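You operate a simulated robot arm through the tools that you are given. There is no shell and no other tool.

You run a simulated robot arm. Do the job below in one go: nothing can be reset, and whatever is moved stays where it is left.

TASK
Switch the pack off, then wash the crust off the black terminal.
Fine: wet the yellow brush on the sponge first and put it back after. Set down upright: brush. What is to be rubbed or washed off counts as gone when no trace of it is left.

It is judged by the outcome, as a careful person would: the job done as asked, and still so three seconds after it is handed in. It fails if anything else is knocked over, pushed out of place, dropped, spilled or broken.

THE ROBOT
A 7-joint arm with a two-finger parallel gripper, fixed in place. Base frame: the origin is on the floor under the middle of its stand, x ahead of it, y to its left, z up; the work surface is at about z = 780. Readings come in mm, degrees, newtons and seconds.
It reaches about 1058 mm from its shoulder. Its first joint turns from -166.0 to 166.0 degrees. Payload 4.4 kg.
The tool frame sits at the grasp point between the pads (the TCP): z along the fingers, y along the line on which they close. The tips reach 23 mm beyond it. The gripper opens to 94 mm. The fingers are 38 mm wide and 10 mm thick; the gripper's body (54 by 96 mm) begins 39 mm behind the TCP.
Orientation is that of the tool frame in the base frame, as a unit quaternion [w, x, y, z]. With the fingers straight down and closing along the base's y, the tool's x points along the base's -x, its y along +y and its z along -z.

THE INTERFACE
- The arm moves only by the tool servo_tool. Its argument "increments" is a list of rows, each a list of 3 entries, a list of its own where there are three numbers: the turn, a rotation vector about the base's x, y, z in units of 4 degrees (1.0 is 4 degrees), then the shift along the base's x, y, z in units of 30 mm (1.0 is 30 mm), then the opening in per cent of the stroke, from 0 (shut) to 100 (fully open). In form: [[[ax, ay, az], [dx, dy, dz], jaw], ...]. A call has 1 to 20 rows; each row shifts and turns the commanded pose from where the row before left it. A call with a number of a shift or a turn outside -1 to 1 is refused whole. Rows are played at 5 a second. More than 50 mm and 8.6 degrees between two rows, or a gripper value outside its range, and nothing of the call is played. Where a pose cannot be reached the arm comes as near as it can. A force on the tool above 40 N (or 10 N above the force at the start of the call, whichever is more), or a blocked arm, ends the call early, and 0.2 s more pass. Each finger travels about 108 mm/s and halts on what it meets, pressing with about 23 N; the grip force reading is that of the motor and also rises with nothing between the fingers. The clock runs only during rows and for 0.2 s after the last one: add rows that do not move to give the fingers time. The reply holds the time, the measured pose of the TCP, the force on the tool along the base axes, the opening and the grip force, in the units named above and with some noise, with the torque about the TCP (base axes, N m) and any sound that the robot's microphone picked up.
- Cameras (640 x 400 px; columns grow to the right, rows downward): "scene" is fixed at [220, -499.8, 1590.3]; the picture's right is [0.28, -0.96, 0.00], its down [-0.92, -0.26, -0.28] and it looks along [0.27, 0.08, -0.96] (base axes); focal length 222 px, centre (320, 200). "wrist" rides on the gripper at [86, 16, -74] in the tool frame; the picture's right is [-0.18, 0.98, 0.00], its down [-0.58, -0.11, -0.81] and it looks along [-0.79, -0.15, 0.59] (tool axes); focal length 243 px, centre (320, 200). There is no depth. A picture from a camera that has moved, and an enlarged one, comes with that camera's place and axes in the base frame and with its lens.
- grab_frame(camera): a new picture of that camera. The clock stands still meanwhile.
- enlarge(camera, box): a new picture of the part [left, top, right, bottom] of that camera's present view, enlarged. The clock stands still meanwhile.
- sign_off(): hands the job in; it is judged then, once.

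Places have to be worked out from the pictures, the camera data and where the tool is seen. Open the gripper and draw the arm clear of the work before you hand the job in, unless the task says otherwise.

The tools are called as a command line: name --argument value ..., lists and objects as JSON in quotes. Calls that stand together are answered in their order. servo_tool: Moves the arm, as the interface text tells. Its arguments: {"type":"object","properties":{"increments":{"type":"array","items":{"type":"array"}}},"required":["increments"]} The other tools are called the same way: grab_frame (camera) takes a picture; enlarge (camera, box) takes an enlarged picture of a part of a camera's view; sign_off () hands the job in.

At the start:

```text
time_s: 0.0
tool_pos: [428.4, -358.0, 1281.1]
ee_rot: [0.0, 0.0, 1.0, 0.001]
wrist_force: [0.2, 0.2, -0.1]
ft_torque: [-0.02, 0.05, 0.01]
width: 94.1
finger_force: 0.0
```

scene: 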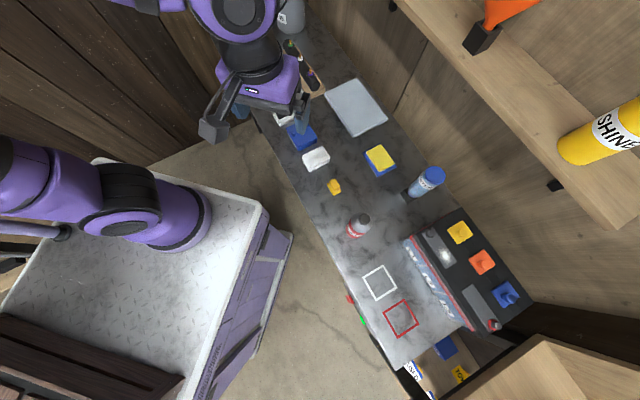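
wrist: 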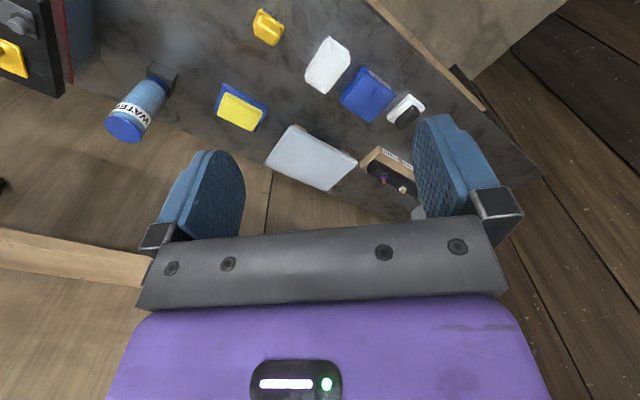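

I'll begin by looking closer at the scene from the fixed camera to identify the pack, terminals, brush and sponge.

enlarge --camera "scene" --box '[380, 180, 540, 280]'

enlarge --camera "scene" --box '[260, 80, 420, 200]'

enlarge --camera "scene" --box '[330, 230, 540, 390]'

enlarge --camera "wrist" --box '[0, 0, 320, 200]'

```text
4.00 times, centred on (460, 230) of scene
camera zoom: at [220.0, -499.8, 1590.3], right [0.28, -0.96, 0.0], down [-0.92, -0.26, -0.28], along [0.27, 0.08, -0.96], focal length 886 px, centre (-240, 80)
```

zoom: 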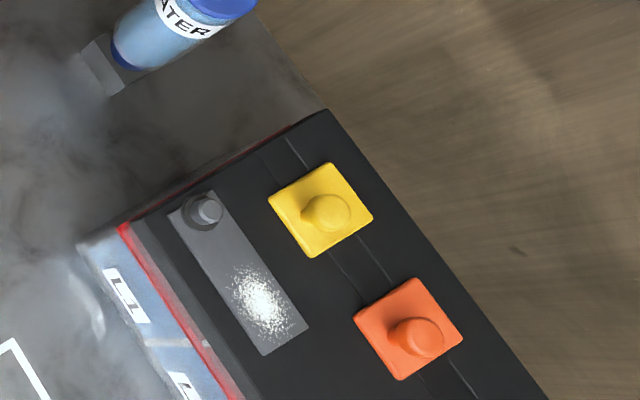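

```text
3.33 times, centred on (340, 140) of scene
camera zoom: at [220.0, -499.8, 1590.3], right [0.28, -0.96, 0.0], down [-0.92, -0.26, -0.28], along [0.27, 0.08, -0.96], focal length 738 px, centre (253, 400)
```

zoom: 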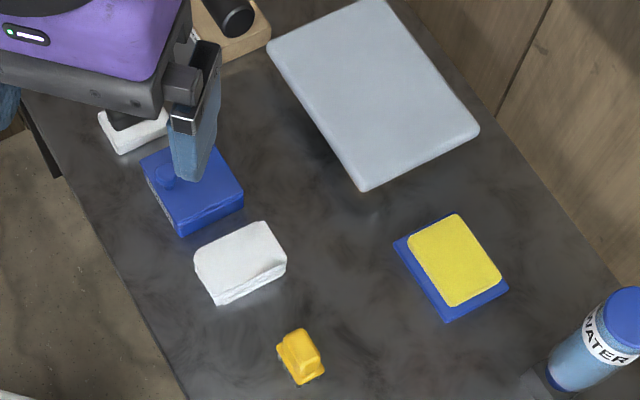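

```text
2.50 times, centred on (435, 310) of scene
camera zoom: at [220.0, -499.8, 1590.3], right [0.28, -0.96, 0.0], down [-0.92, -0.26, -0.28], along [0.27, 0.08, -0.96], focal length 554 px, centre (32, -75)
```

zoom: 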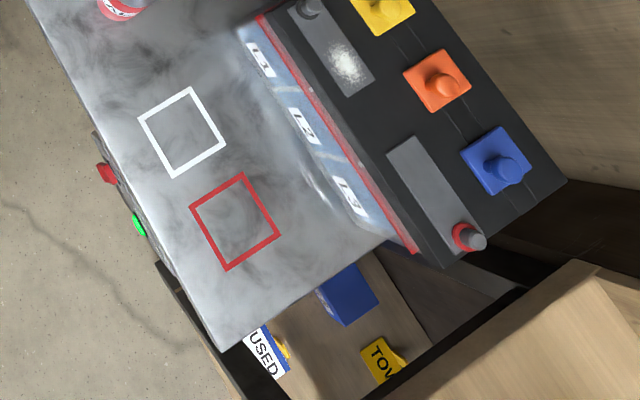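

```text
2.00 times, centred on (160, 100) of wrist
camera zoom: at [342.4, -341.3, 1355.1], right [0.18, 0.98, 0.0], down [0.58, -0.11, 0.81], along [0.79, -0.15, -0.59], focal length 485 px, centre (640, 400)
```

zoom: 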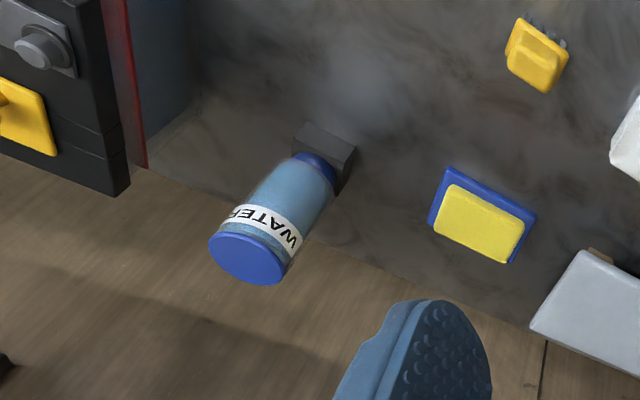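

The battery pack with the crusted terminal is at the right; I can see a red and a green button on the bench's front edge. Zooming further to identify them and the brush.

enlarge --camera "scene" --box '[330, 280, 380, 330]'

enlarge --camera "scene" --box '[315, 170, 365, 205]'

enlarge --camera "scene" --box '[355, 135, 405, 185]'

enlarge --camera "wrist" --box '[240, 0, 300, 50]'

enlarge --camera "scene" --box '[410, 220, 470, 270]'

enlarge --camera "scene" --box '[390, 320, 490, 400]'

```text
8.00 times, centred on (355, 305) of scene
camera zoom: at [220.0, -499.8, 1590.3], right [0.28, -0.96, 0.0], down [-0.92, -0.26, -0.28], along [0.27, 0.08, -0.96], focal length 1772 px, centre (40, -640)
```

zoom: 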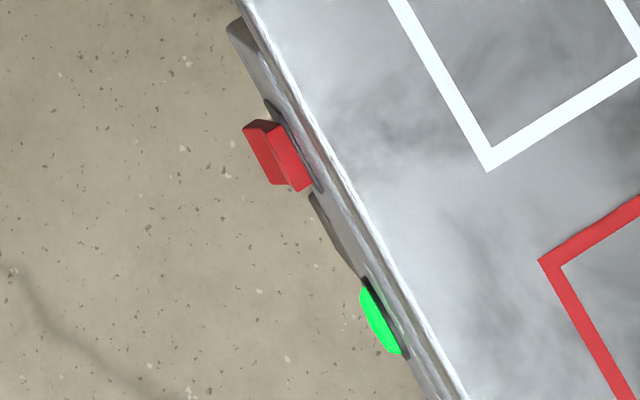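

```text
11.43 times, centred on (340, 188) of scene
camera zoom: at [220.0, -499.8, 1590.3], right [0.28, -0.96, 0.0], down [-0.92, -0.26, -0.28], along [0.27, 0.08, -0.96], focal length 2532 px, centre (91, 343)
```

zoom: 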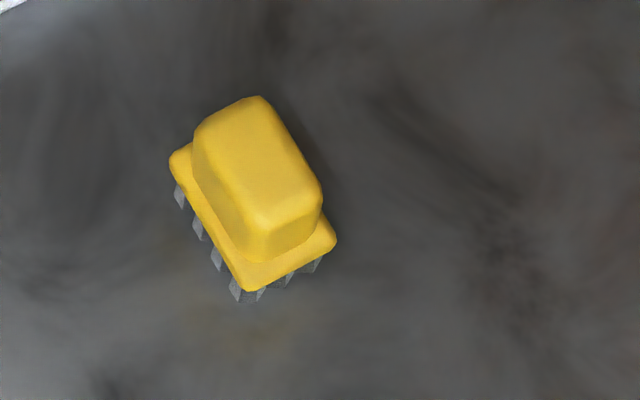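

```text
8.00 times, centred on (380, 160) of scene
camera zoom: at [220.0, -499.8, 1590.3], right [0.28, -0.96, 0.0], down [-0.92, -0.26, -0.28], along [0.27, 0.08, -0.96], focal length 1772 px, centre (-160, 520)
```

zoom: 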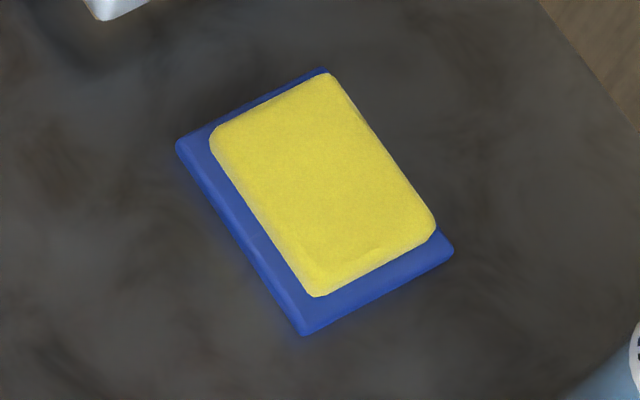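

```text
8.00 times, centred on (270, 25) of wrist
camera zoom: at [342.4, -341.3, 1355.1], right [0.18, 0.98, 0.0], down [0.58, -0.11, 0.81], along [0.79, -0.15, -0.59], focal length 1941 px, centre (720, 1600)
```

zoom: 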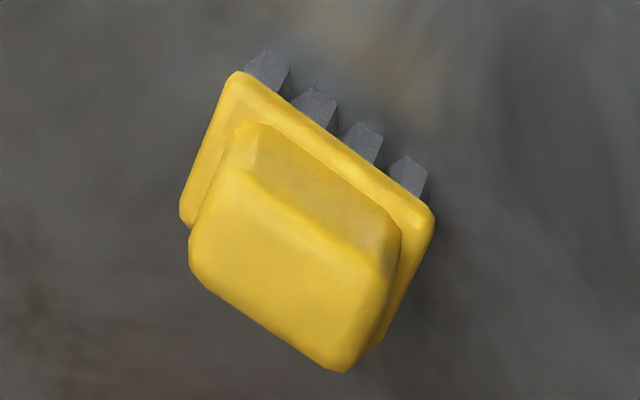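

```text
8.00 times, centred on (440, 245) of scene
camera zoom: at [220.0, -499.8, 1590.3], right [0.28, -0.96, 0.0], down [-0.92, -0.26, -0.28], along [0.27, 0.08, -0.96], focal length 1772 px, centre (-640, -160)
```

zoom: 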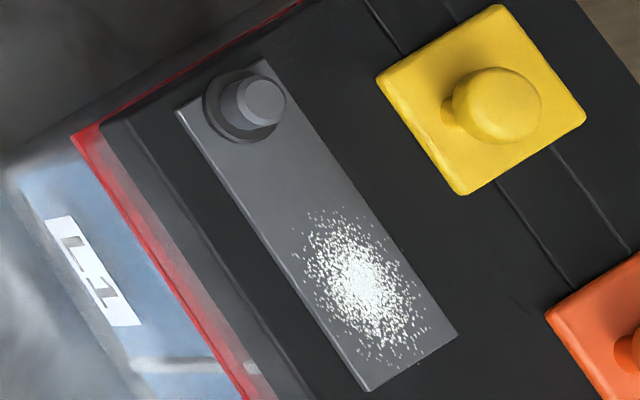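

```text
5.00 times, centred on (440, 360) of scene
camera zoom: at [220.0, -499.8, 1590.3], right [0.28, -0.96, 0.0], down [-0.92, -0.26, -0.28], along [0.27, 0.08, -0.96], focal length 1108 px, centre (-280, -600)
```

zoom: 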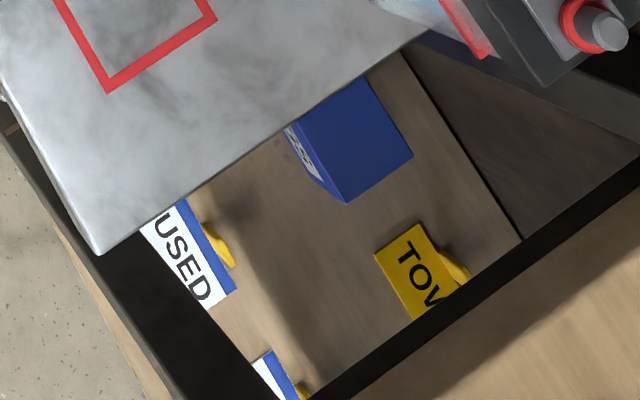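

The brush sits bristles-down at about (507, -474), sponge in its blue tray nearby, and the pack to the right. The red/green controls sit on the bench's front edge near (142, -631); I'll move the wrist camera to look at them from the front.

servo_tool --increments '[[[0, 0, -0.703], [-0.823, -0.233, -0.585], 0], [[0, 0, -0.703], [-0.823, -0.233, -0.585], 0], [[0, 0, -0.703], [-0.823, -0.233, -0.585], 0], [[0, 0, -0.703], [-0.823, -0.233, -0.585], 0], [[0, 0, -0.703], [-0.823, -0.233, -0.585], 0], [[0, 0, -0.703], [-0.823, -0.233, -0.585], 0], [[0, 0, -0.703], [-0.823, -0.233, -0.585], 0], [[0, 0, -0.703], [-0.823, -0.233, -0.585], 0], [[0, 0, -0.703], [-0.823, -0.233, -0.585], 0], [[0, 0, -0.703], [-0.823, -0.233, -0.585], 0], [[0, 0, -0.703], [-0.823, -0.233, -0.585], 0], [[0, 0, -0.703], [-0.823, -0.233, -0.585], 0], [[0, 0, -0.703], [-0.823, -0.233, -0.585], 0], [[0, 0, -0.703], [-0.823, -0.233, -0.585], 0], [[0, 0, -0.703], [-0.823, -0.233, -0.585], 0], [[0, 0, -0.703], [-0.823, -0.233, -0.585], 0]]'

```text
time_s: 3.4
tool_pos: [34.9, -469.3, 1000.7]
ee_rot: [0.0, 0.383, 0.924, 0.0]
wrist_force: [0.6, -0.3, 0.2]
ft_torque: [0.01, 0.06, -0.02]
width: 0.0
finger_force: 23.2
```

The arm reached (35, -469, 1001). Now a look through both cameras.

grab_frame --camera "wrist"

grab_frame --camera "scene"

```text
taken
camera wrist: at [-14.8, -395.7, 1074.5], right [0.83, 0.56, 0.0], down [0.33, -0.49, 0.81], along [0.46, -0.67, -0.59], focal length 243 px, centre (320, 200)
```

wrist: 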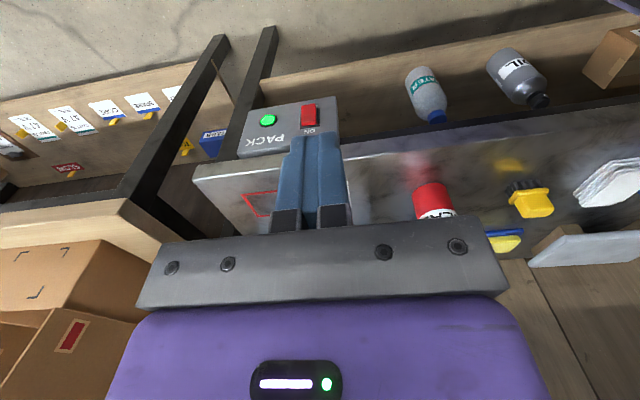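

```text
taken
```

scene: 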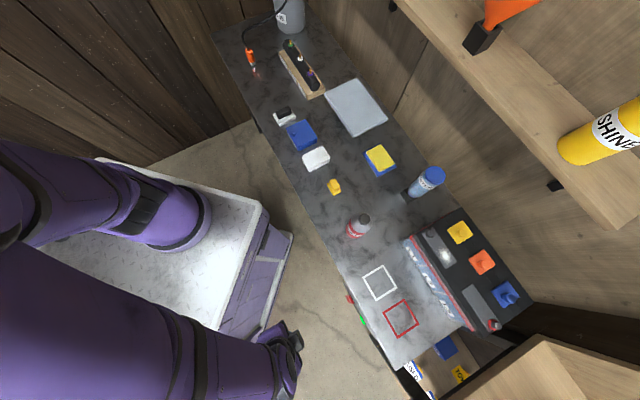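

The wrist picture is upside-down, and shows a "PACK" panel with a green lamp and a red rocker switch. Zooming in.

enlarge --camera "wrist" --box '[230, 90, 350, 165]'

enlarge --camera "wrist" --box '[400, 130, 640, 280]'

```text
5.33 times, centred on (290, 128) of wrist
camera zoom: at [-14.8, -395.7, 1074.5], right [0.83, 0.56, 0.0], down [0.33, -0.49, 0.81], along [0.46, -0.67, -0.59], focal length 1294 px, centre (480, 587)
```

zoom: 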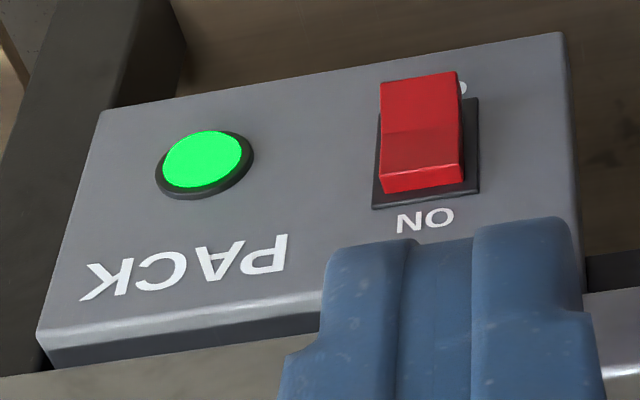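

```text
2.67 times, centred on (520, 205) of wrist
camera zoom: at [-14.8, -395.7, 1074.5], right [0.83, 0.56, 0.0], down [0.33, -0.49, 0.81], along [0.46, -0.67, -0.59], focal length 647 px, centre (-213, 187)
```

zoom: 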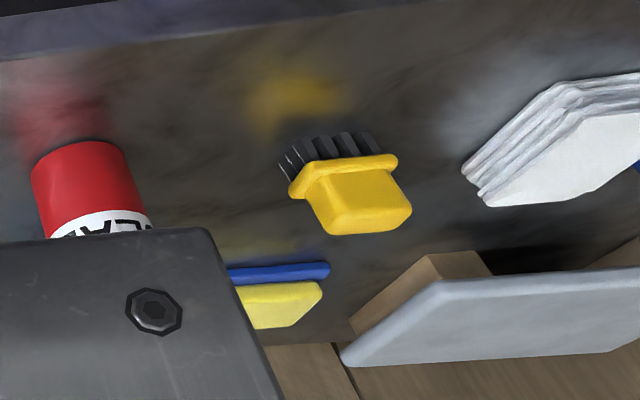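

The switch is a red rocker on a vertical panel (bench front is rotated 45°): its upper half is labelled ON and pressed in, the lower OFF half sticks out at about z≈645, with the lamp green. I'll pitch the closed fingers 45° toward the panel and approach to a short standoff from the lower half.

servo_tool --increments '[[[-0.663, -0.663, 0], [0.113, -0.303, -0.845], 0], [[-0.663, -0.663, 0], [0.113, -0.303, -0.845], 0], [[-0.663, -0.663, 0], [0.113, -0.303, -0.845], 0], [[-0.663, -0.663, 0], [0.113, -0.303, -0.845], 0], [[-0.663, -0.663, 0], [0.113, -0.303, -0.845], 0], [[-0.663, -0.663, 0], [0.113, -0.303, -0.845], 0], [[-0.663, -0.663, 0], [0.113, -0.303, -0.845], 0], [[-0.663, -0.663, 0], [0.113, -0.303, -0.845], 0], [[-0.663, -0.663, 0], [0.113, -0.303, -0.845], 0], [[-0.663, -0.663, 0], [0.113, -0.303, -0.845], 0], [[-0.663, -0.663, 0], [0.113, -0.303, -0.845], 0], [[-0.663, -0.663, 0], [0.113, -0.303, -0.845], 0], [[0, 0, 0], [0.113, -0.303, -0.845], 0], [[0, 0, 0], [0.113, -0.303, -0.845], 0]]'

```text
time_s: 6.3
tool_pos: [11.6, -623.4, 727.4]
ee_rot: [0.301, 0.328, 0.873, -0.201]
wrist_force: [1.2, 0.8, 0.2]
ft_torque: [-0.01, 0.03, 0.01]
width: 0.0
finger_force: 23.3
stopped in row 14: the arm was blocked; the commanded pose is now the measured one
```

The arm stopped off the commanded path, blocked at (12, -623, 727) with little force — likely a joint limit. I'll look at the situation.

grab_frame --camera "scene"

grab_frame --camera "wrist"

```text
taken
```

scene: 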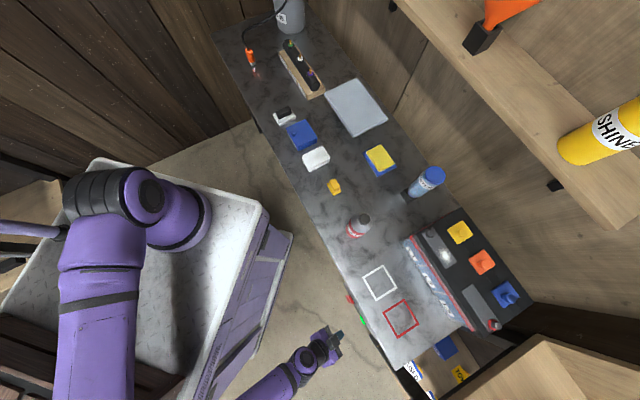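

```text
taken
camera wrist: at [-58.5, -530.1, 723.5], right [0.79, 0.61, -0.03], down [-0.04, 0.1, 0.99], along [0.61, -0.79, 0.1], focal length 243 px, centre (320, 200)
```

wrist: 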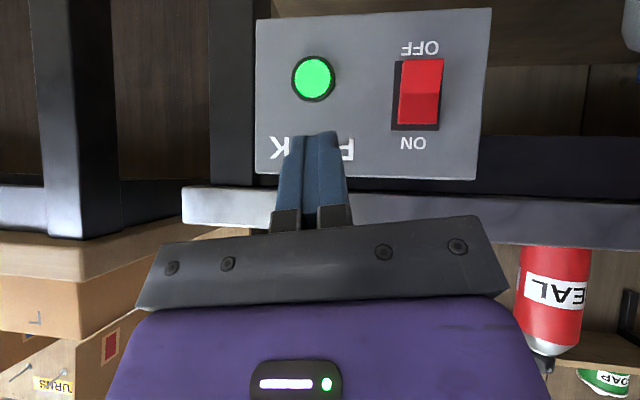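

The arm likely ran into a joint limit at the 45° pitch near the base. I'll lift, reduce the tilt to about 20° (still enough to keep the hand body clear of the bench edge) and check whether that pose is reached properly.

servo_tool --increments '[[[0.764, 0.329, -0.076], [0.303, 0.162, 0.584], 0], [[0.764, 0.329, -0.076], [0.303, 0.162, 0.584], 0], [[0.764, 0.329, -0.076], [0.303, 0.162, 0.584], 0], [[0.764, 0.329, -0.076], [0.303, 0.162, 0.584], 0], [[0.764, 0.329, -0.076], [0.303, 0.162, 0.584], 0], [[0.764, 0.329, -0.076], [0.303, 0.162, 0.584], 0], [[0.764, 0.329, -0.076], [0.303, 0.162, 0.584], 0], [[0, 0, 0], [0, 0, 0], 0]]'

```text
time_s: 8.1
tool_pos: [73.4, -586.0, 850.6]
ee_rot: [0.159, 0.377, 0.91, -0.065]
wrist_force: [0.3, 0.4, 0.9]
ft_torque: [0.0, 0.0, -0.02]
width: 0.0
finger_force: 22.5
```

It reached (73, -586, 851) as commanded. I'll now descend in stages while watching for deviations.

servo_tool --increments '[[[0, 0, 0], [0, 0, -0.7], 0], [[0, 0, 0], [0, 0, -0.7], 0], [[0, 0, 0], [0, 0, -0.7], 0], [[0, 0, 0], [0, 0, -0.7], 0], [[0, 0, 0], [0, 0, 0], 0]]'

grab_frame --camera "scene"

grab_frame --camera "wrist"

```text
time_s: 9.3
tool_pos: [74.2, -586.5, 765.4]
ee_rot: [0.158, 0.377, 0.91, -0.066]
wrist_force: [0.1, 1.0, -0.7]
ft_torque: [0.01, -0.02, -0.03]
width: 0.0
finger_force: 22.7
```

```text
taken
```

scene: 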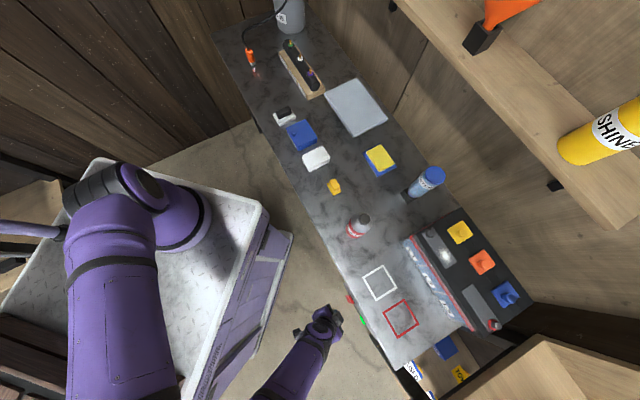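

```text
taken
camera wrist: at [10.5, -499.0, 805.4], right [0.82, 0.57, 0.06], down [0.12, -0.27, 0.96], along [0.56, -0.77, -0.29], focal length 243 px, centre (320, 200)
```

wrist: 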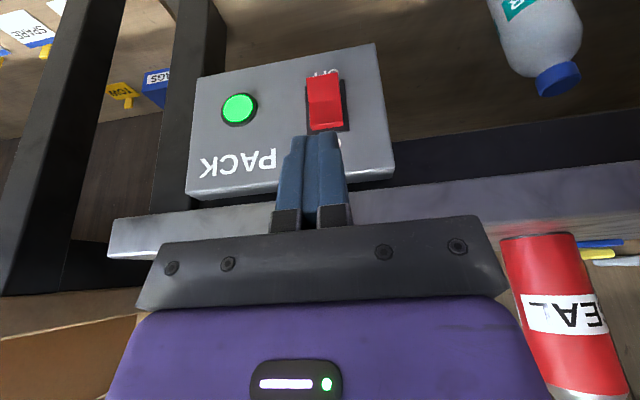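

Tracking is good with the smaller tilt. Enlarging the switch for a better fix on its height and depth.

enlarge --camera "wrist" --box '[260, 40, 420, 140]'

enlarge --camera "scene" --box '[270, 270, 390, 345]'

```text
4.00 times, centred on (340, 90) of wrist
camera zoom: at [10.5, -499.0, 805.4], right [0.82, 0.57, 0.06], down [0.12, -0.27, 0.96], along [0.56, -0.77, -0.29], focal length 970 px, centre (240, 640)
```

zoom: 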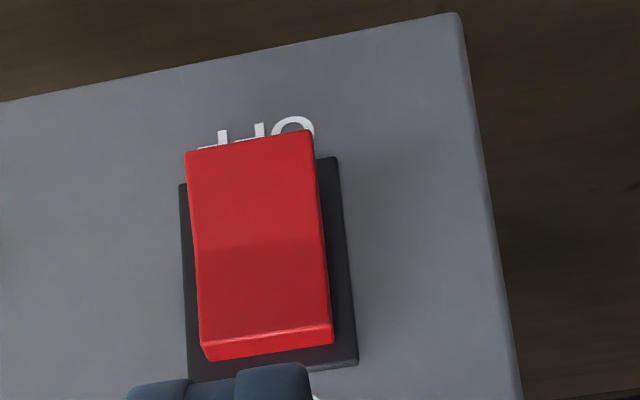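

```text
5.33 times, centred on (330, 308) of scene
camera zoom: at [220.0, -499.8, 1590.3], right [0.28, -0.96, 0.0], down [-0.92, -0.26, -0.28], along [0.27, 0.08, -0.96], focal length 1182 px, centre (267, -373)
```

zoom: 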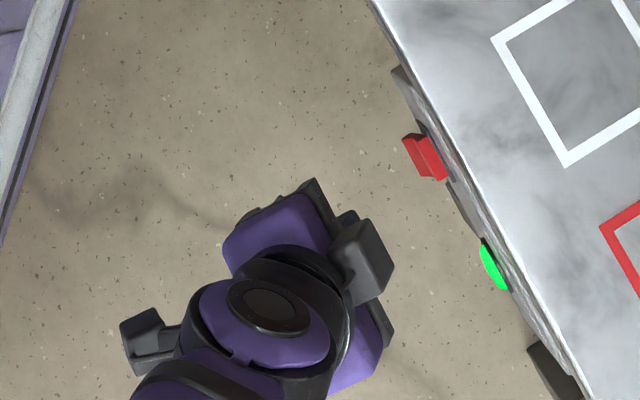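

The rocker's raised OFF half spans roughly z 627–650 with its tip near n≈541 (n = into-bench axis), centred at e≈-364. I'll descend to press height and close to about 15 mm before contact.

servo_tool --increments '[[[0, 0, 0], [0, 0, -0.755], 0], [[0, 0, 0], [0, 0, -0.755], 0], [[0, 0, 0], [0, 0, -0.755], 0], [[0, 0, 0], [0, 0, -0.755], 0], [[0, 0, 0], [0, 0, -0.755], 0], [[0, 0, 0], [0.2, -0.27, 0], 0], [[0, 0, 0], [0.2, -0.27, 0], 0], [[0, 0, 0], [0.2, -0.27, 0], 0], [[0, 0, 0], [0, 0, 0], 0]]'

grab_frame --camera "wrist"

enlarge --camera "scene" --box '[270, 270, 390, 345]'

```text
time_s: 11.3
tool_pos: [91.3, -611.4, 651.7]
ee_rot: [0.158, 0.377, 0.91, -0.067]
wrist_force: [-0.4, 0.6, -1.2]
ft_torque: [-0.03, -0.02, -0.03]
width: 0.1
finger_force: 22.9
```

```text
taken
camera wrist: at [29.3, -524.9, 692.6], right [0.82, 0.57, 0.06], down [0.12, -0.27, 0.96], along [0.56, -0.77, -0.29], focal length 243 px, centre (320, 200)
```

wrist: 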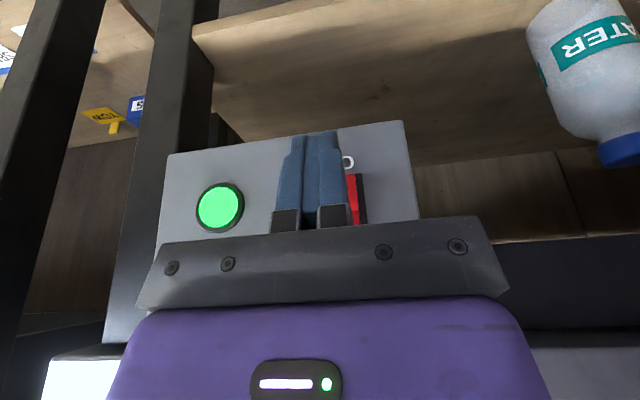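

```text
5.33 times, centred on (330, 308) of scene
camera zoom: at [220.0, -499.8, 1590.3], right [0.28, -0.96, 0.0], down [-0.92, -0.26, -0.28], along [0.27, 0.08, -0.96], focal length 1182 px, centre (267, -373)
```

zoom: 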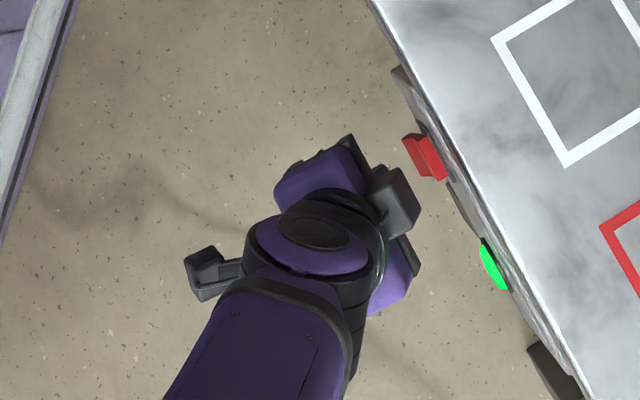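

The closed fingertips are in front of the OFF half with ~20 mm to go. Pushing slowly into the panel direction, with a small sideways correction.

servo_tool --increments '[[[0, 0, 0], [0.133, -0.103, 0], 0], [[0, 0, 0], [0.133, -0.103, 0], 0], [[0, 0, 0], [0.133, -0.103, 0], 0], [[0, 0, 0], [0.133, -0.103, 0], 0], [[0, 0, 0], [0.133, -0.103, 0], 0], [[0, 0, 0], [0.133, -0.103, 0], 0], [[0, 0, 0], [0, 0, 0], 0]]'

grab_frame --camera "wrist"

enlarge --camera "scene" --box '[300, 270, 390, 330]'

```text
time_s: 12.7
tool_pos: [109.6, -625.2, 650.5]
ee_rot: [0.155, 0.379, 0.91, -0.063]
wrist_force: [-6.8, 6.2, 3.8]
ft_torque: [0.04, 0.02, 0.04]
width: 0.1
finger_force: 23.0
stopped in row 6: the force on the tool passed its limit at 47 N (the readings are from after the stop); the commanded pose is now the measured one
```

```text
taken
camera wrist: at [47.2, -539.2, 692.8], right [0.82, 0.57, 0.06], down [0.12, -0.28, 0.95], along [0.56, -0.77, -0.3], focal length 243 px, centre (320, 200)
```

wrist: 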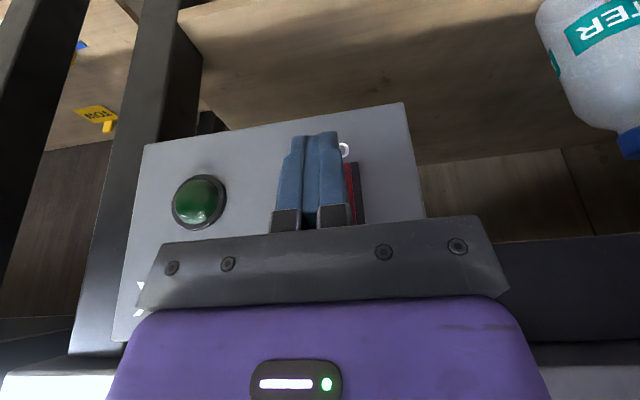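

```text
6.67 times, centred on (345, 300) of scene
camera zoom: at [220.0, -499.8, 1590.3], right [0.28, -0.96, 0.0], down [-0.92, -0.26, -0.28], along [0.27, 0.08, -0.96], focal length 1477 px, centre (153, -467)
```

zoom: 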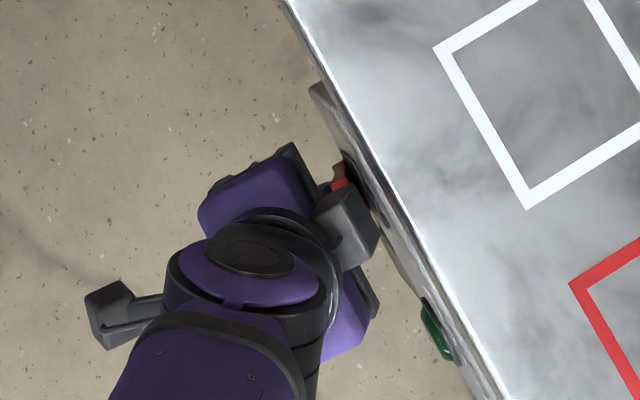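

The lamp has gone dark: the switch flipped to OFF. Backing straight away from the panel and then up, to verify.

servo_tool --increments '[[[0, 0, 0], [-0.35, 0.35, 0], 0], [[0, 0, 0], [-0.35, 0.35, 0], 0], [[0, 0, 0], [-0.35, 0.35, 0], 0], [[0, 0, 0], [-0.35, 0.35, 0], 0], [[0, 0, 0], [0, 0, 0.9], 0], [[0, 0, 0], [0, 0, 0.9], 0], [[0, 0, 0], [0, 0, 0.9], 0], [[0, 0, 0], [0, 0, 0.9], 0], [[0, 0, 0], [0, 0, 0.9], 0], [[0, 0, 0], [0, 0, 0.9], 0], [[0, 0, 0], [0, 0, 0.9], 0], [[0, 0, 0], [0, 0, 0.9], 0]]'

grab_frame --camera "wrist"

enlarge --camera "scene" --box '[300, 270, 390, 330]'

```text
time_s: 15.3
tool_pos: [67.2, -586.3, 867.6]
ee_rot: [0.155, 0.379, 0.91, -0.064]
wrist_force: [-1.0, -1.5, -1.0]
ft_torque: [0.04, 0.03, 0.03]
width: 0.0
finger_force: 23.1
```

```text
taken
camera wrist: at [5.2, -498.7, 908.8], right [0.82, 0.57, 0.06], down [0.12, -0.28, 0.95], along [0.56, -0.77, -0.3], focal length 243 px, centre (320, 200)
```

wrist: 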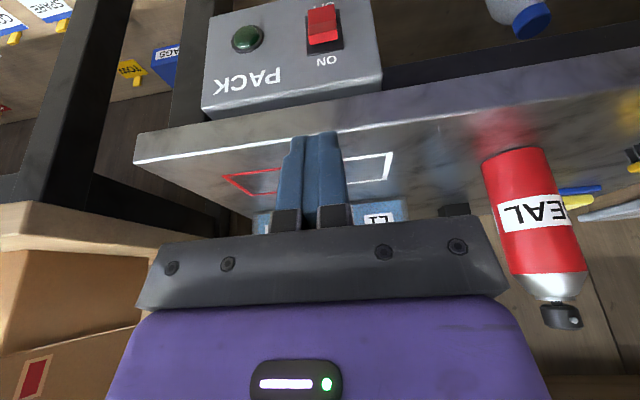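

```text
6.67 times, centred on (345, 300) of scene
camera zoom: at [220.0, -499.8, 1590.3], right [0.28, -0.96, 0.0], down [-0.92, -0.26, -0.28], along [0.27, 0.08, -0.96], focal length 1477 px, centre (153, -467)
```

zoom: 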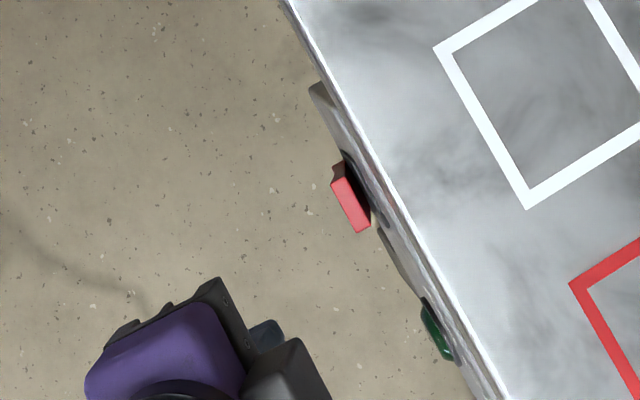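

The lamp is dark and the rocker now sits in OFF. Next: level the tool, raise, rotate so the fingers close across the brush's narrow side (tool y along the into-bench axis), and travel above the brush at about (504, -470).

servo_tool --increments '[[[0.68, 0.68, 0], [0, 0, 1], 20], [[0.68, 0.68, 0], [0, 0, 1], 40], [[0.68, 0.68, 0], [0, 0, 1], 70], [[0.68, 0.68, 0], [0, 0, 1], 70], [[0.68, 0.68, 0], [0, 0, 1], 70], [[0, 0, 1], [0.6, 0.15, 0], 70], [[0, 0, 1], [0.6, 0.15, 0], 70], [[0, 0, 1], [0.6, 0.15, 0], 70], [[0, 0, 1], [0.6, 0.15, 0], 70], [[0, 0, 1], [0.6, 0.15, 0], 70], [[0, 0, 1], [0.6, 0.15, 0], 70], [[0, 0, 1], [0.6, 0.15, 0], 70], [[0, 0, 1], [0.6, 0.15, 0], 70], [[0, 0, 1], [0.6, 0.15, 0], 70], [[0, 0, 1], [0.6, 0.15, 0], 70], [[0, 0, 1], [0.6, 0.15, 0], 70], [[0, 0, 1], [0.6, 0.15, 0], 70], [[0, 0, 1], [0.6, 0.15, 0], 70], [[0, 0, 1], [0.6, 0.15, 0], 70], [[0, 0, 1], [0.6, 0.15, 0], 70]]'

```text
time_s: 19.5
tool_pos: [339.0, -518.8, 1018.7]
ee_rot: [0.001, -0.129, 0.992, 0.0]
wrist_force: [-0.1, 0.2, -0.2]
ft_torque: [-0.01, -0.02, 0.02]
width: 65.4
finger_force: 0.1
```

Tracking well. Finishing the yaw to 45° and moving above the brush.

servo_tool --increments '[[[0, 0, 0.944], [0.6875, 0.203, -0.242], 70], [[0, 0, 0.944], [0.6875, 0.203, -0.242], 70], [[0, 0, 0.944], [0.6875, 0.203, -0.242], 70], [[0, 0, 0.944], [0.6875, 0.203, -0.242], 70], [[0, 0, 0.944], [0.6875, 0.203, -0.242], 70], [[0, 0, 0.944], [0.6875, 0.203, -0.242], 70], [[0, 0, 0.944], [0.6875, 0.203, -0.242], 70], [[0, 0, 0.944], [0.6875, 0.203, -0.242], 70], [[0, 0, 0], [0, 0, 0], 70]]'

grab_frame --camera "wrist"

grab_frame --camera "scene"

```text
time_s: 21.5
tool_pos: [504.3, -469.2, 958.9]
ee_rot: [0.001, -0.384, 0.923, 0.0]
wrist_force: [0.6, -0.3, -0.4]
ft_torque: [-0.01, -0.02, 0.01]
width: 65.5
finger_force: 0.0
```

```text
taken
camera wrist: at [432.1, -518.4, 1032.9], right [-0.57, 0.82, 0.0], down [0.49, 0.33, 0.81], along [0.67, 0.46, -0.59], focal length 243 px, centre (320, 200)
```

wrist: 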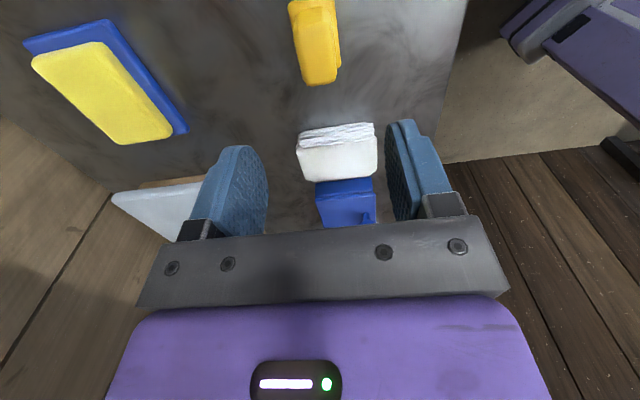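

```text
taken
```

scene: 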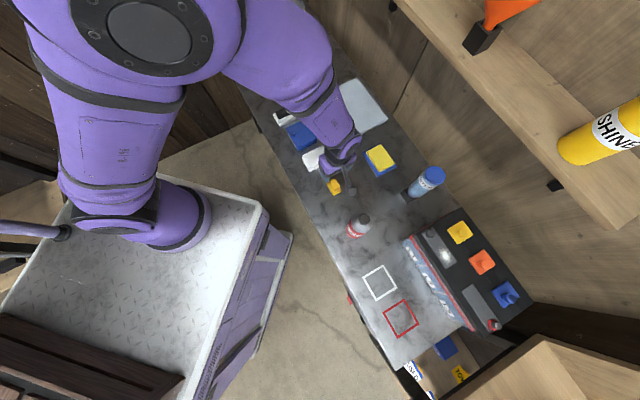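

The brush is in view just ahead between the fingers. Enlarging to measure its place, angle and size.

enlarge --camera "wrist" --box '[240, 0, 400, 100]'

enlarge --camera "scene" --box '[310, 165, 360, 205]'

```text
4.00 times, centred on (320, 50) of wrist
camera zoom: at [432.1, -518.4, 1032.9], right [-0.57, 0.82, 0.0], down [0.49, 0.33, 0.81], along [0.67, 0.46, -0.59], focal length 970 px, centre (320, 800)
```

zoom: 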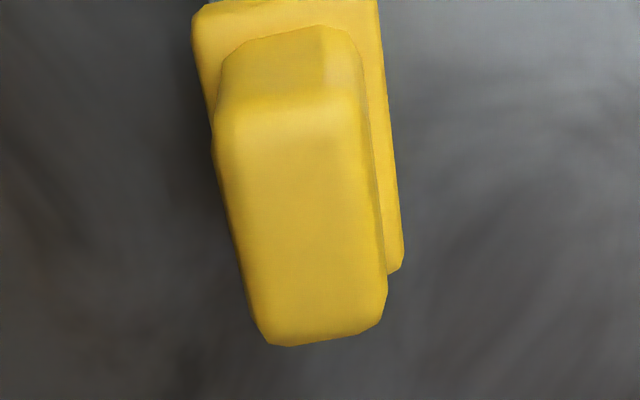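

```text
10.00 times, centred on (335, 185) of scene
camera zoom: at [220.0, -499.8, 1590.3], right [0.28, -0.96, 0.0], down [-0.92, -0.26, -0.28], along [0.27, 0.08, -0.96], focal length 2216 px, centre (170, 350)
```

zoom: 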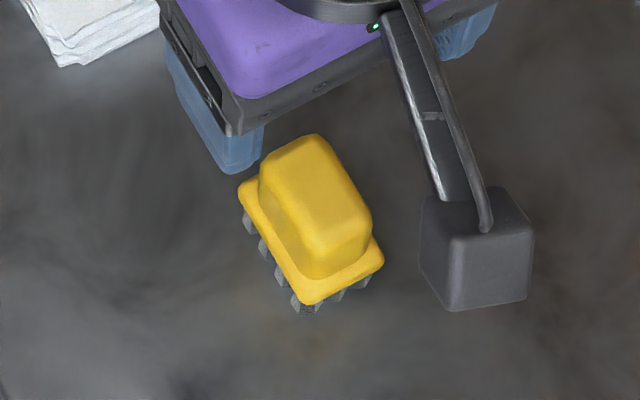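

The brush handle is aligned with the tool's yaw within a degree; handle ≈28 mm wide, centred about (507, -469) with top at z≈825. I'll correct laterally and descend to z=870 for another look.

servo_tool --increments '[[[0, 0, 0], [0.03, 0.005, -0.75], 70], [[0, 0, 0], [0.03, 0.005, -0.75], 70], [[0, 0, 0], [0.03, 0.005, -0.75], 70], [[0, 0, 0], [0, 0, -0.7], 70], [[0, 0, 0], [0, 0, 0], 70]]'

grab_frame --camera "wrist"

enlarge --camera "scene" --box '[310, 165, 360, 205]'

```text
time_s: 22.7
tool_pos: [507.0, -467.4, 870.3]
ee_rot: [0.001, -0.383, 0.924, 0.001]
wrist_force: [0.1, 0.2, 0.1]
ft_torque: [0.0, 0.03, 0.03]
width: 65.8
finger_force: 0.0
```

```text
taken
camera wrist: at [434.0, -517.9, 944.5], right [-0.57, 0.82, 0.0], down [0.49, 0.33, 0.81], along [0.67, 0.46, -0.59], focal length 243 px, centre (320, 200)
```

wrist: 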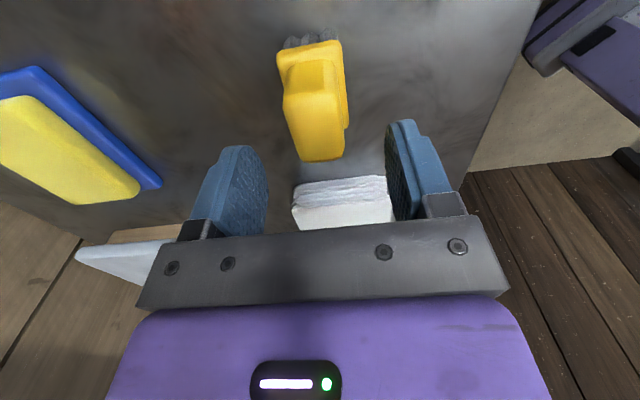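

```text
10.00 times, centred on (335, 185) of scene
camera zoom: at [220.0, -499.8, 1590.3], right [0.28, -0.96, 0.0], down [-0.92, -0.26, -0.28], along [0.27, 0.08, -0.96], focal length 2216 px, centre (170, 350)
```

zoom: 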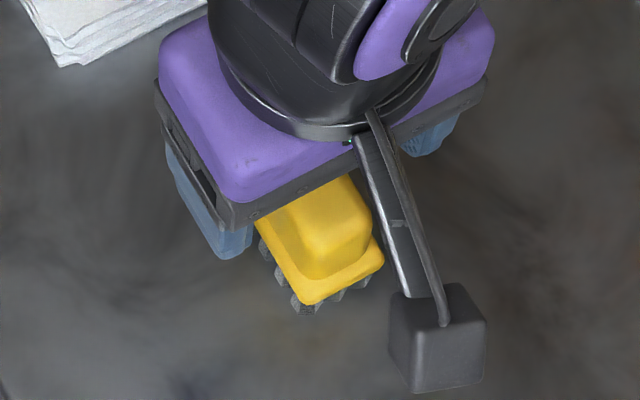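

Getting a sharper enlargement of the brush from here to fix its heights.

enlarge --camera "wrist" --box '[240, 20, 400, 170]'

```text
2.67 times, centred on (320, 95) of wrist
camera zoom: at [434.0, -517.9, 944.5], right [-0.57, 0.82, 0.0], down [0.49, 0.33, 0.81], along [0.67, 0.46, -0.59], focal length 647 px, centre (320, 480)
```

zoom: 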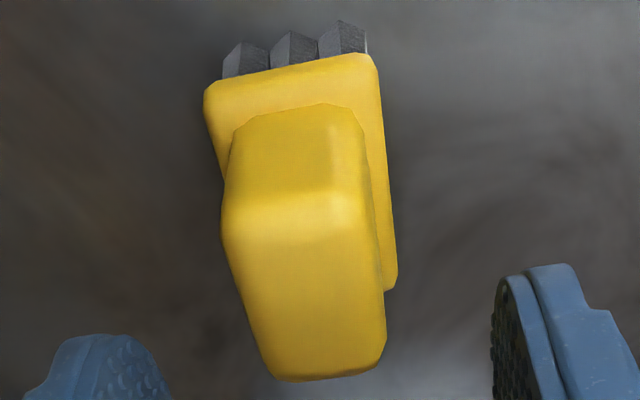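

Combining the two wrist views with the scene view, the handle top is at z≈846, its base plate top near z≈814, and its centre at about (500.6, -472.3). I'll shift 8 mm back along the brush, lower so the tips stay just above the plate, and check before closing.

servo_tool --increments '[[[0, 0, 0], [-0.107, -0.08, 0], 70], [[0, 0, 0], [-0.107, -0.08, 0], 70], [[0, 0, 0], [0, 0, -0.45], 70], [[0, 0, 0], [0, 0, -0.45], 70], [[0, 0, 0], [0, 0, 0], 70]]'

grab_frame --camera "wrist"

enlarge --camera "scene" --box '[310, 165, 360, 205]'

```text
time_s: 23.9
tool_pos: [501.6, -473.0, 843.4]
ee_rot: [0.001, -0.383, 0.924, 0.001]
wrist_force: [0.6, -0.3, 1.3]
ft_torque: [-0.02, -0.01, -0.02]
width: 65.9
finger_force: 0.0
```

```text
taken
camera wrist: at [428.6, -522.8, 917.3], right [-0.57, 0.82, 0.0], down [0.49, 0.33, 0.81], along [0.67, 0.46, -0.59], focal length 243 px, centre (320, 200)
```

wrist: 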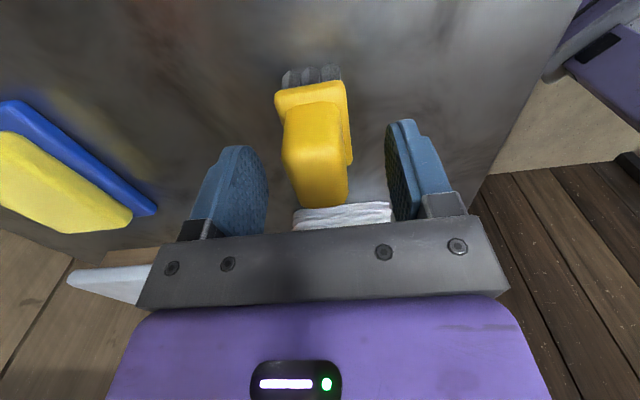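

```text
10.00 times, centred on (335, 185) of scene
camera zoom: at [220.0, -499.8, 1590.3], right [0.28, -0.96, 0.0], down [-0.92, -0.26, -0.28], along [0.27, 0.08, -0.96], focal length 2216 px, centre (170, 350)
```

zoom: 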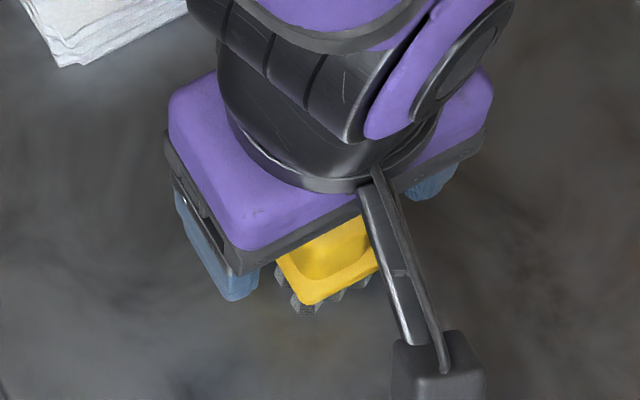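

enlarge --camera "wrist" --box '[180, 50, 460, 225]'

```text
2.29 times, centred on (320, 138) of wrist
camera zoom: at [428.6, -522.8, 917.3], right [-0.57, 0.82, 0.0], down [0.49, 0.33, 0.81], along [0.67, 0.46, -0.59], focal length 555 px, centre (320, 343)
```

zoom: 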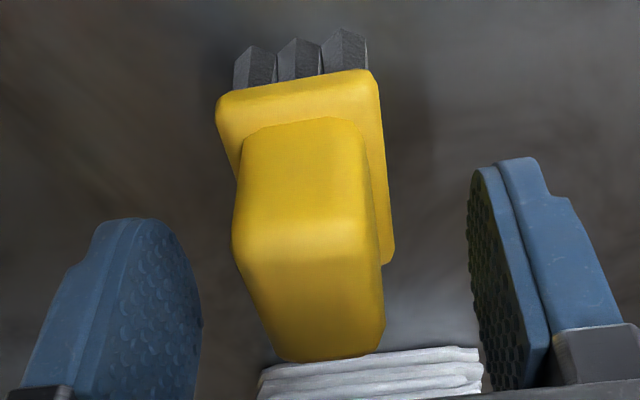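

The handle sits centred between the open fingers; tips are ~7 mm above the base plate. Small correction, 3 mm lower, then close.

servo_tool --increments '[[[0, 0, 0], [-0.035, 0.035, -0.1], 70], [[0, 0, 0], [0, 0, 0], 70], [[0, 0, 0], [0, 0, 0], 40], [[0, 0, 0], [0, 0, 0], 0], [[0, 0, 0], [0, 0, 0], 0], [[0, 0, 0], [0, 0, 0], 0], [[0, 0, 0], [0, 0, 0], 0]]'

enlarge --camera "wrist" --box '[180, 50, 460, 225]'

```text
time_s: 25.5
tool_pos: [500.0, -471.4, 839.7]
ee_rot: [0.001, -0.383, 0.924, 0.0]
wrist_force: [0.0, 0.3, -1.2]
ft_torque: [0.0, -0.03, 0.05]
width: 27.5
finger_force: 23.3
```

```text
2.29 times, centred on (320, 138) of wrist
camera zoom: at [427.8, -521.5, 913.8], right [-0.57, 0.82, 0.0], down [0.49, 0.33, 0.81], along [0.67, 0.46, -0.59], focal length 555 px, centre (320, 343)
```

zoom: 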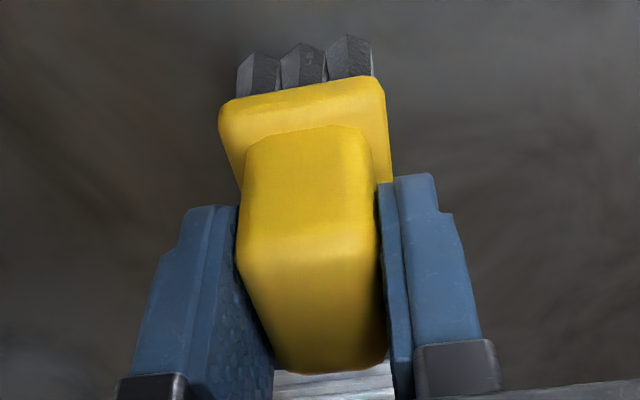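

Gripped (27.5 mm). The brush's resting TCP pose is (500.0, -471.4, 839.7) – bristle bottoms 60 mm below the TCP; I'll use that for returning it. Now lifting it and checking the hold.

servo_tool --increments '[[[0, 0, 0], [0, 0, 0.3], 0], [[0, 0, 0], [0, 0, 0.5], 0], [[0, 0, 0], [0, 0, 0.9], 0], [[0, 0, 0], [0, 0, 0.9], 0], [[0, 0, 0], [0, 0, 0.9], 0], [[0, 0, 0], [0, 0, 0.9], 0], [[0, 0, 0], [0, 0, 0], 0]]'

grab_frame --camera "wrist"

enlarge --camera "scene" --box '[300, 120, 460, 220]'

```text
time_s: 27.1
tool_pos: [498.1, -473.1, 973.0]
ee_rot: [0.001, -0.384, 0.924, 0.001]
wrist_force: [0.1, -0.3, -0.7]
ft_torque: [-0.03, -0.01, -0.02]
width: 27.5
finger_force: 22.7
```

```text
taken
camera wrist: at [425.8, -522.9, 1046.3], right [-0.57, 0.82, 0.0], down [0.49, 0.33, 0.81], along [0.67, 0.46, -0.59], focal length 243 px, centre (320, 200)
```

wrist: 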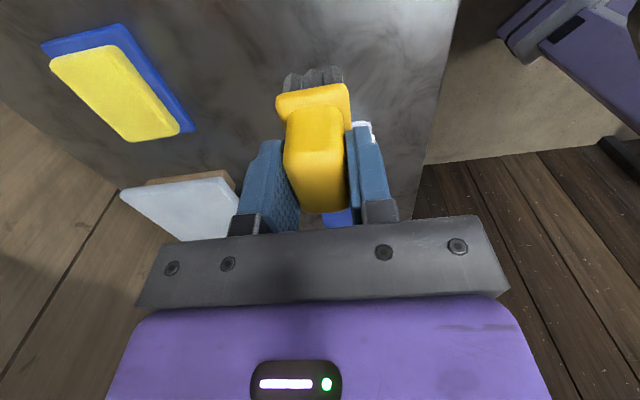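

```text
4.00 times, centred on (380, 170) of scene
camera zoom: at [220.0, -499.8, 1590.3], right [0.28, -0.96, 0.0], down [-0.92, -0.26, -0.28], along [0.27, 0.08, -0.96], focal length 886 px, centre (80, 320)
```

zoom: 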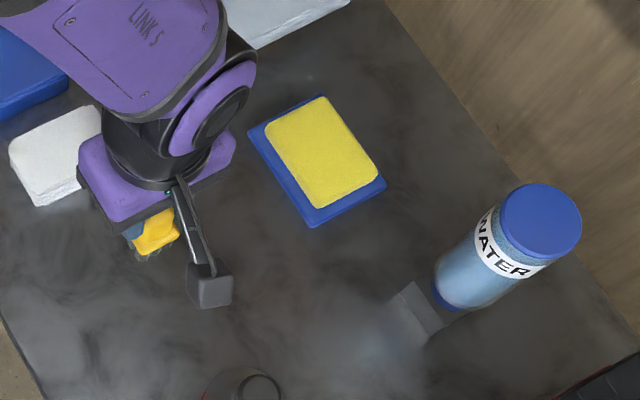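

The brush is firmly held and level. Moving above the sponge, estimated centre about (670, -617).

servo_tool --increments '[[[0, 0, 0], [0.717, -0.598, 0], 0], [[0, 0, 0], [0.717, -0.598, 0], 0], [[0, 0, 0], [0.717, -0.598, 0], 0], [[0, 0, 0], [0.717, -0.598, 0], 0], [[0, 0, 0], [0.717, -0.598, 0], 0], [[0, 0, 0], [0.717, -0.598, 0], 0], [[0, 0, 0], [0.717, -0.598, 0], 0], [[0, 0, 0], [0.717, -0.598, 0], 0], [[0, 0, 0], [0, 0, 0], 0]]'

grab_frame --camera "wrist"

grab_frame --camera "scene"

```text
time_s: 29.1
tool_pos: [671.5, -616.1, 972.1]
ee_rot: [0.001, -0.384, 0.923, 0.0]
wrist_force: [0.0, 0.3, -0.9]
ft_torque: [0.0, -0.02, -0.03]
width: 27.7
finger_force: 22.9
```

```text
taken
camera wrist: at [599.7, -666.0, 1046.1], right [-0.57, 0.82, 0.0], down [0.49, 0.33, 0.81], along [0.67, 0.46, -0.59], focal length 243 px, centre (320, 200)
```

wrist: 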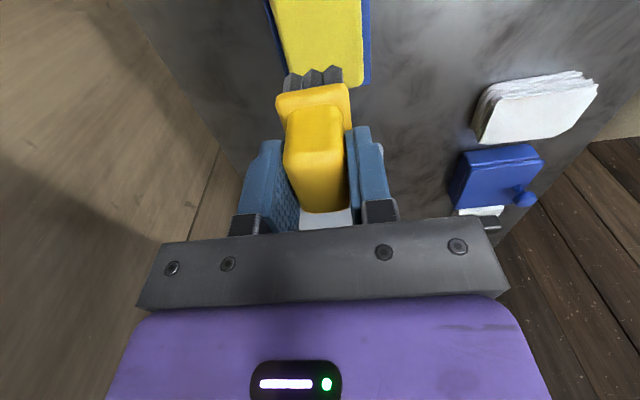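

```text
taken
```

scene: 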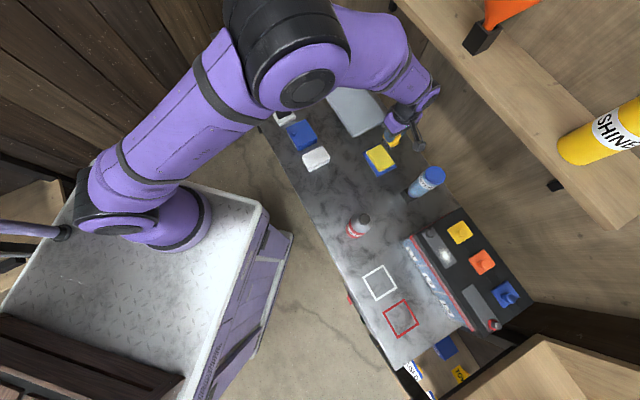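

The sponge centre is at n≈911, e≈35, so the TCP is nearly over it. Shifting 4 mm along and lowering to just above the sponge.

servo_tool --increments '[[[0, 0, 0], [-0.09, -0.09, -0.8], 0], [[0, 0, 0], [0, 0, -0.8], 0], [[0, 0, 0], [0, 0, -0.8], 0], [[0, 0, 0], [0, 0, -0.4], 0], [[0, 0, 0], [0, 0, 0], 0]]'

grab_frame --camera "wrist"

enlarge --camera "scene" --box '[340, 110, 440, 190]'

```text
time_s: 30.3
tool_pos: [669.6, -619.6, 887.3]
ee_rot: [0.001, -0.384, 0.924, 0.0]
wrist_force: [0.5, -0.5, -1.1]
ft_torque: [0.02, -0.02, -0.01]
width: 27.4
finger_force: 22.8
```

```text
taken
camera wrist: at [597.7, -668.1, 961.3], right [-0.57, 0.82, 0.0], down [0.49, 0.33, 0.81], along [0.67, 0.46, -0.59], focal length 243 px, centre (320, 200)
```

wrist: 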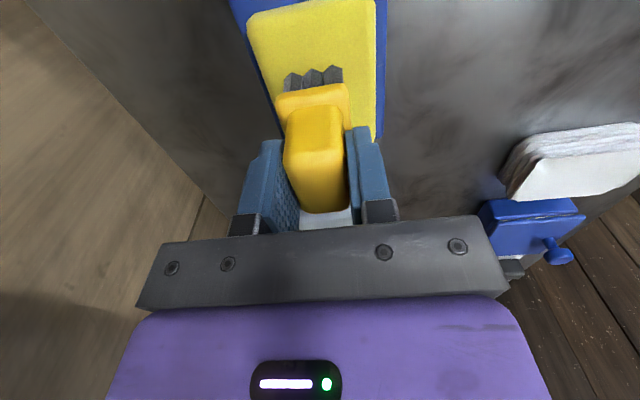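

```text
5.00 times, centred on (390, 150) of scene
camera zoom: at [220.0, -499.8, 1590.3], right [0.28, -0.96, 0.0], down [-0.92, -0.26, -0.28], along [0.27, 0.08, -0.96], focal length 1108 px, centre (-30, 450)
```

zoom: 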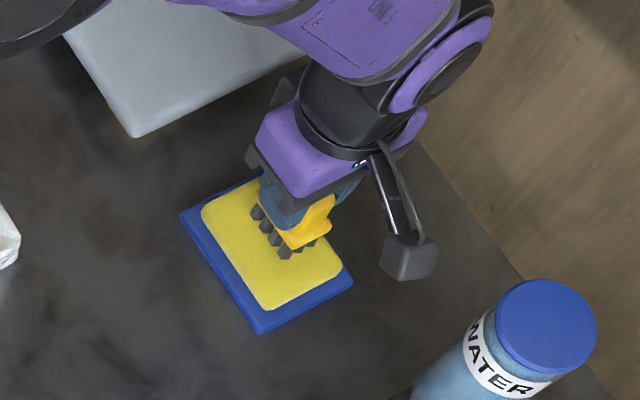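

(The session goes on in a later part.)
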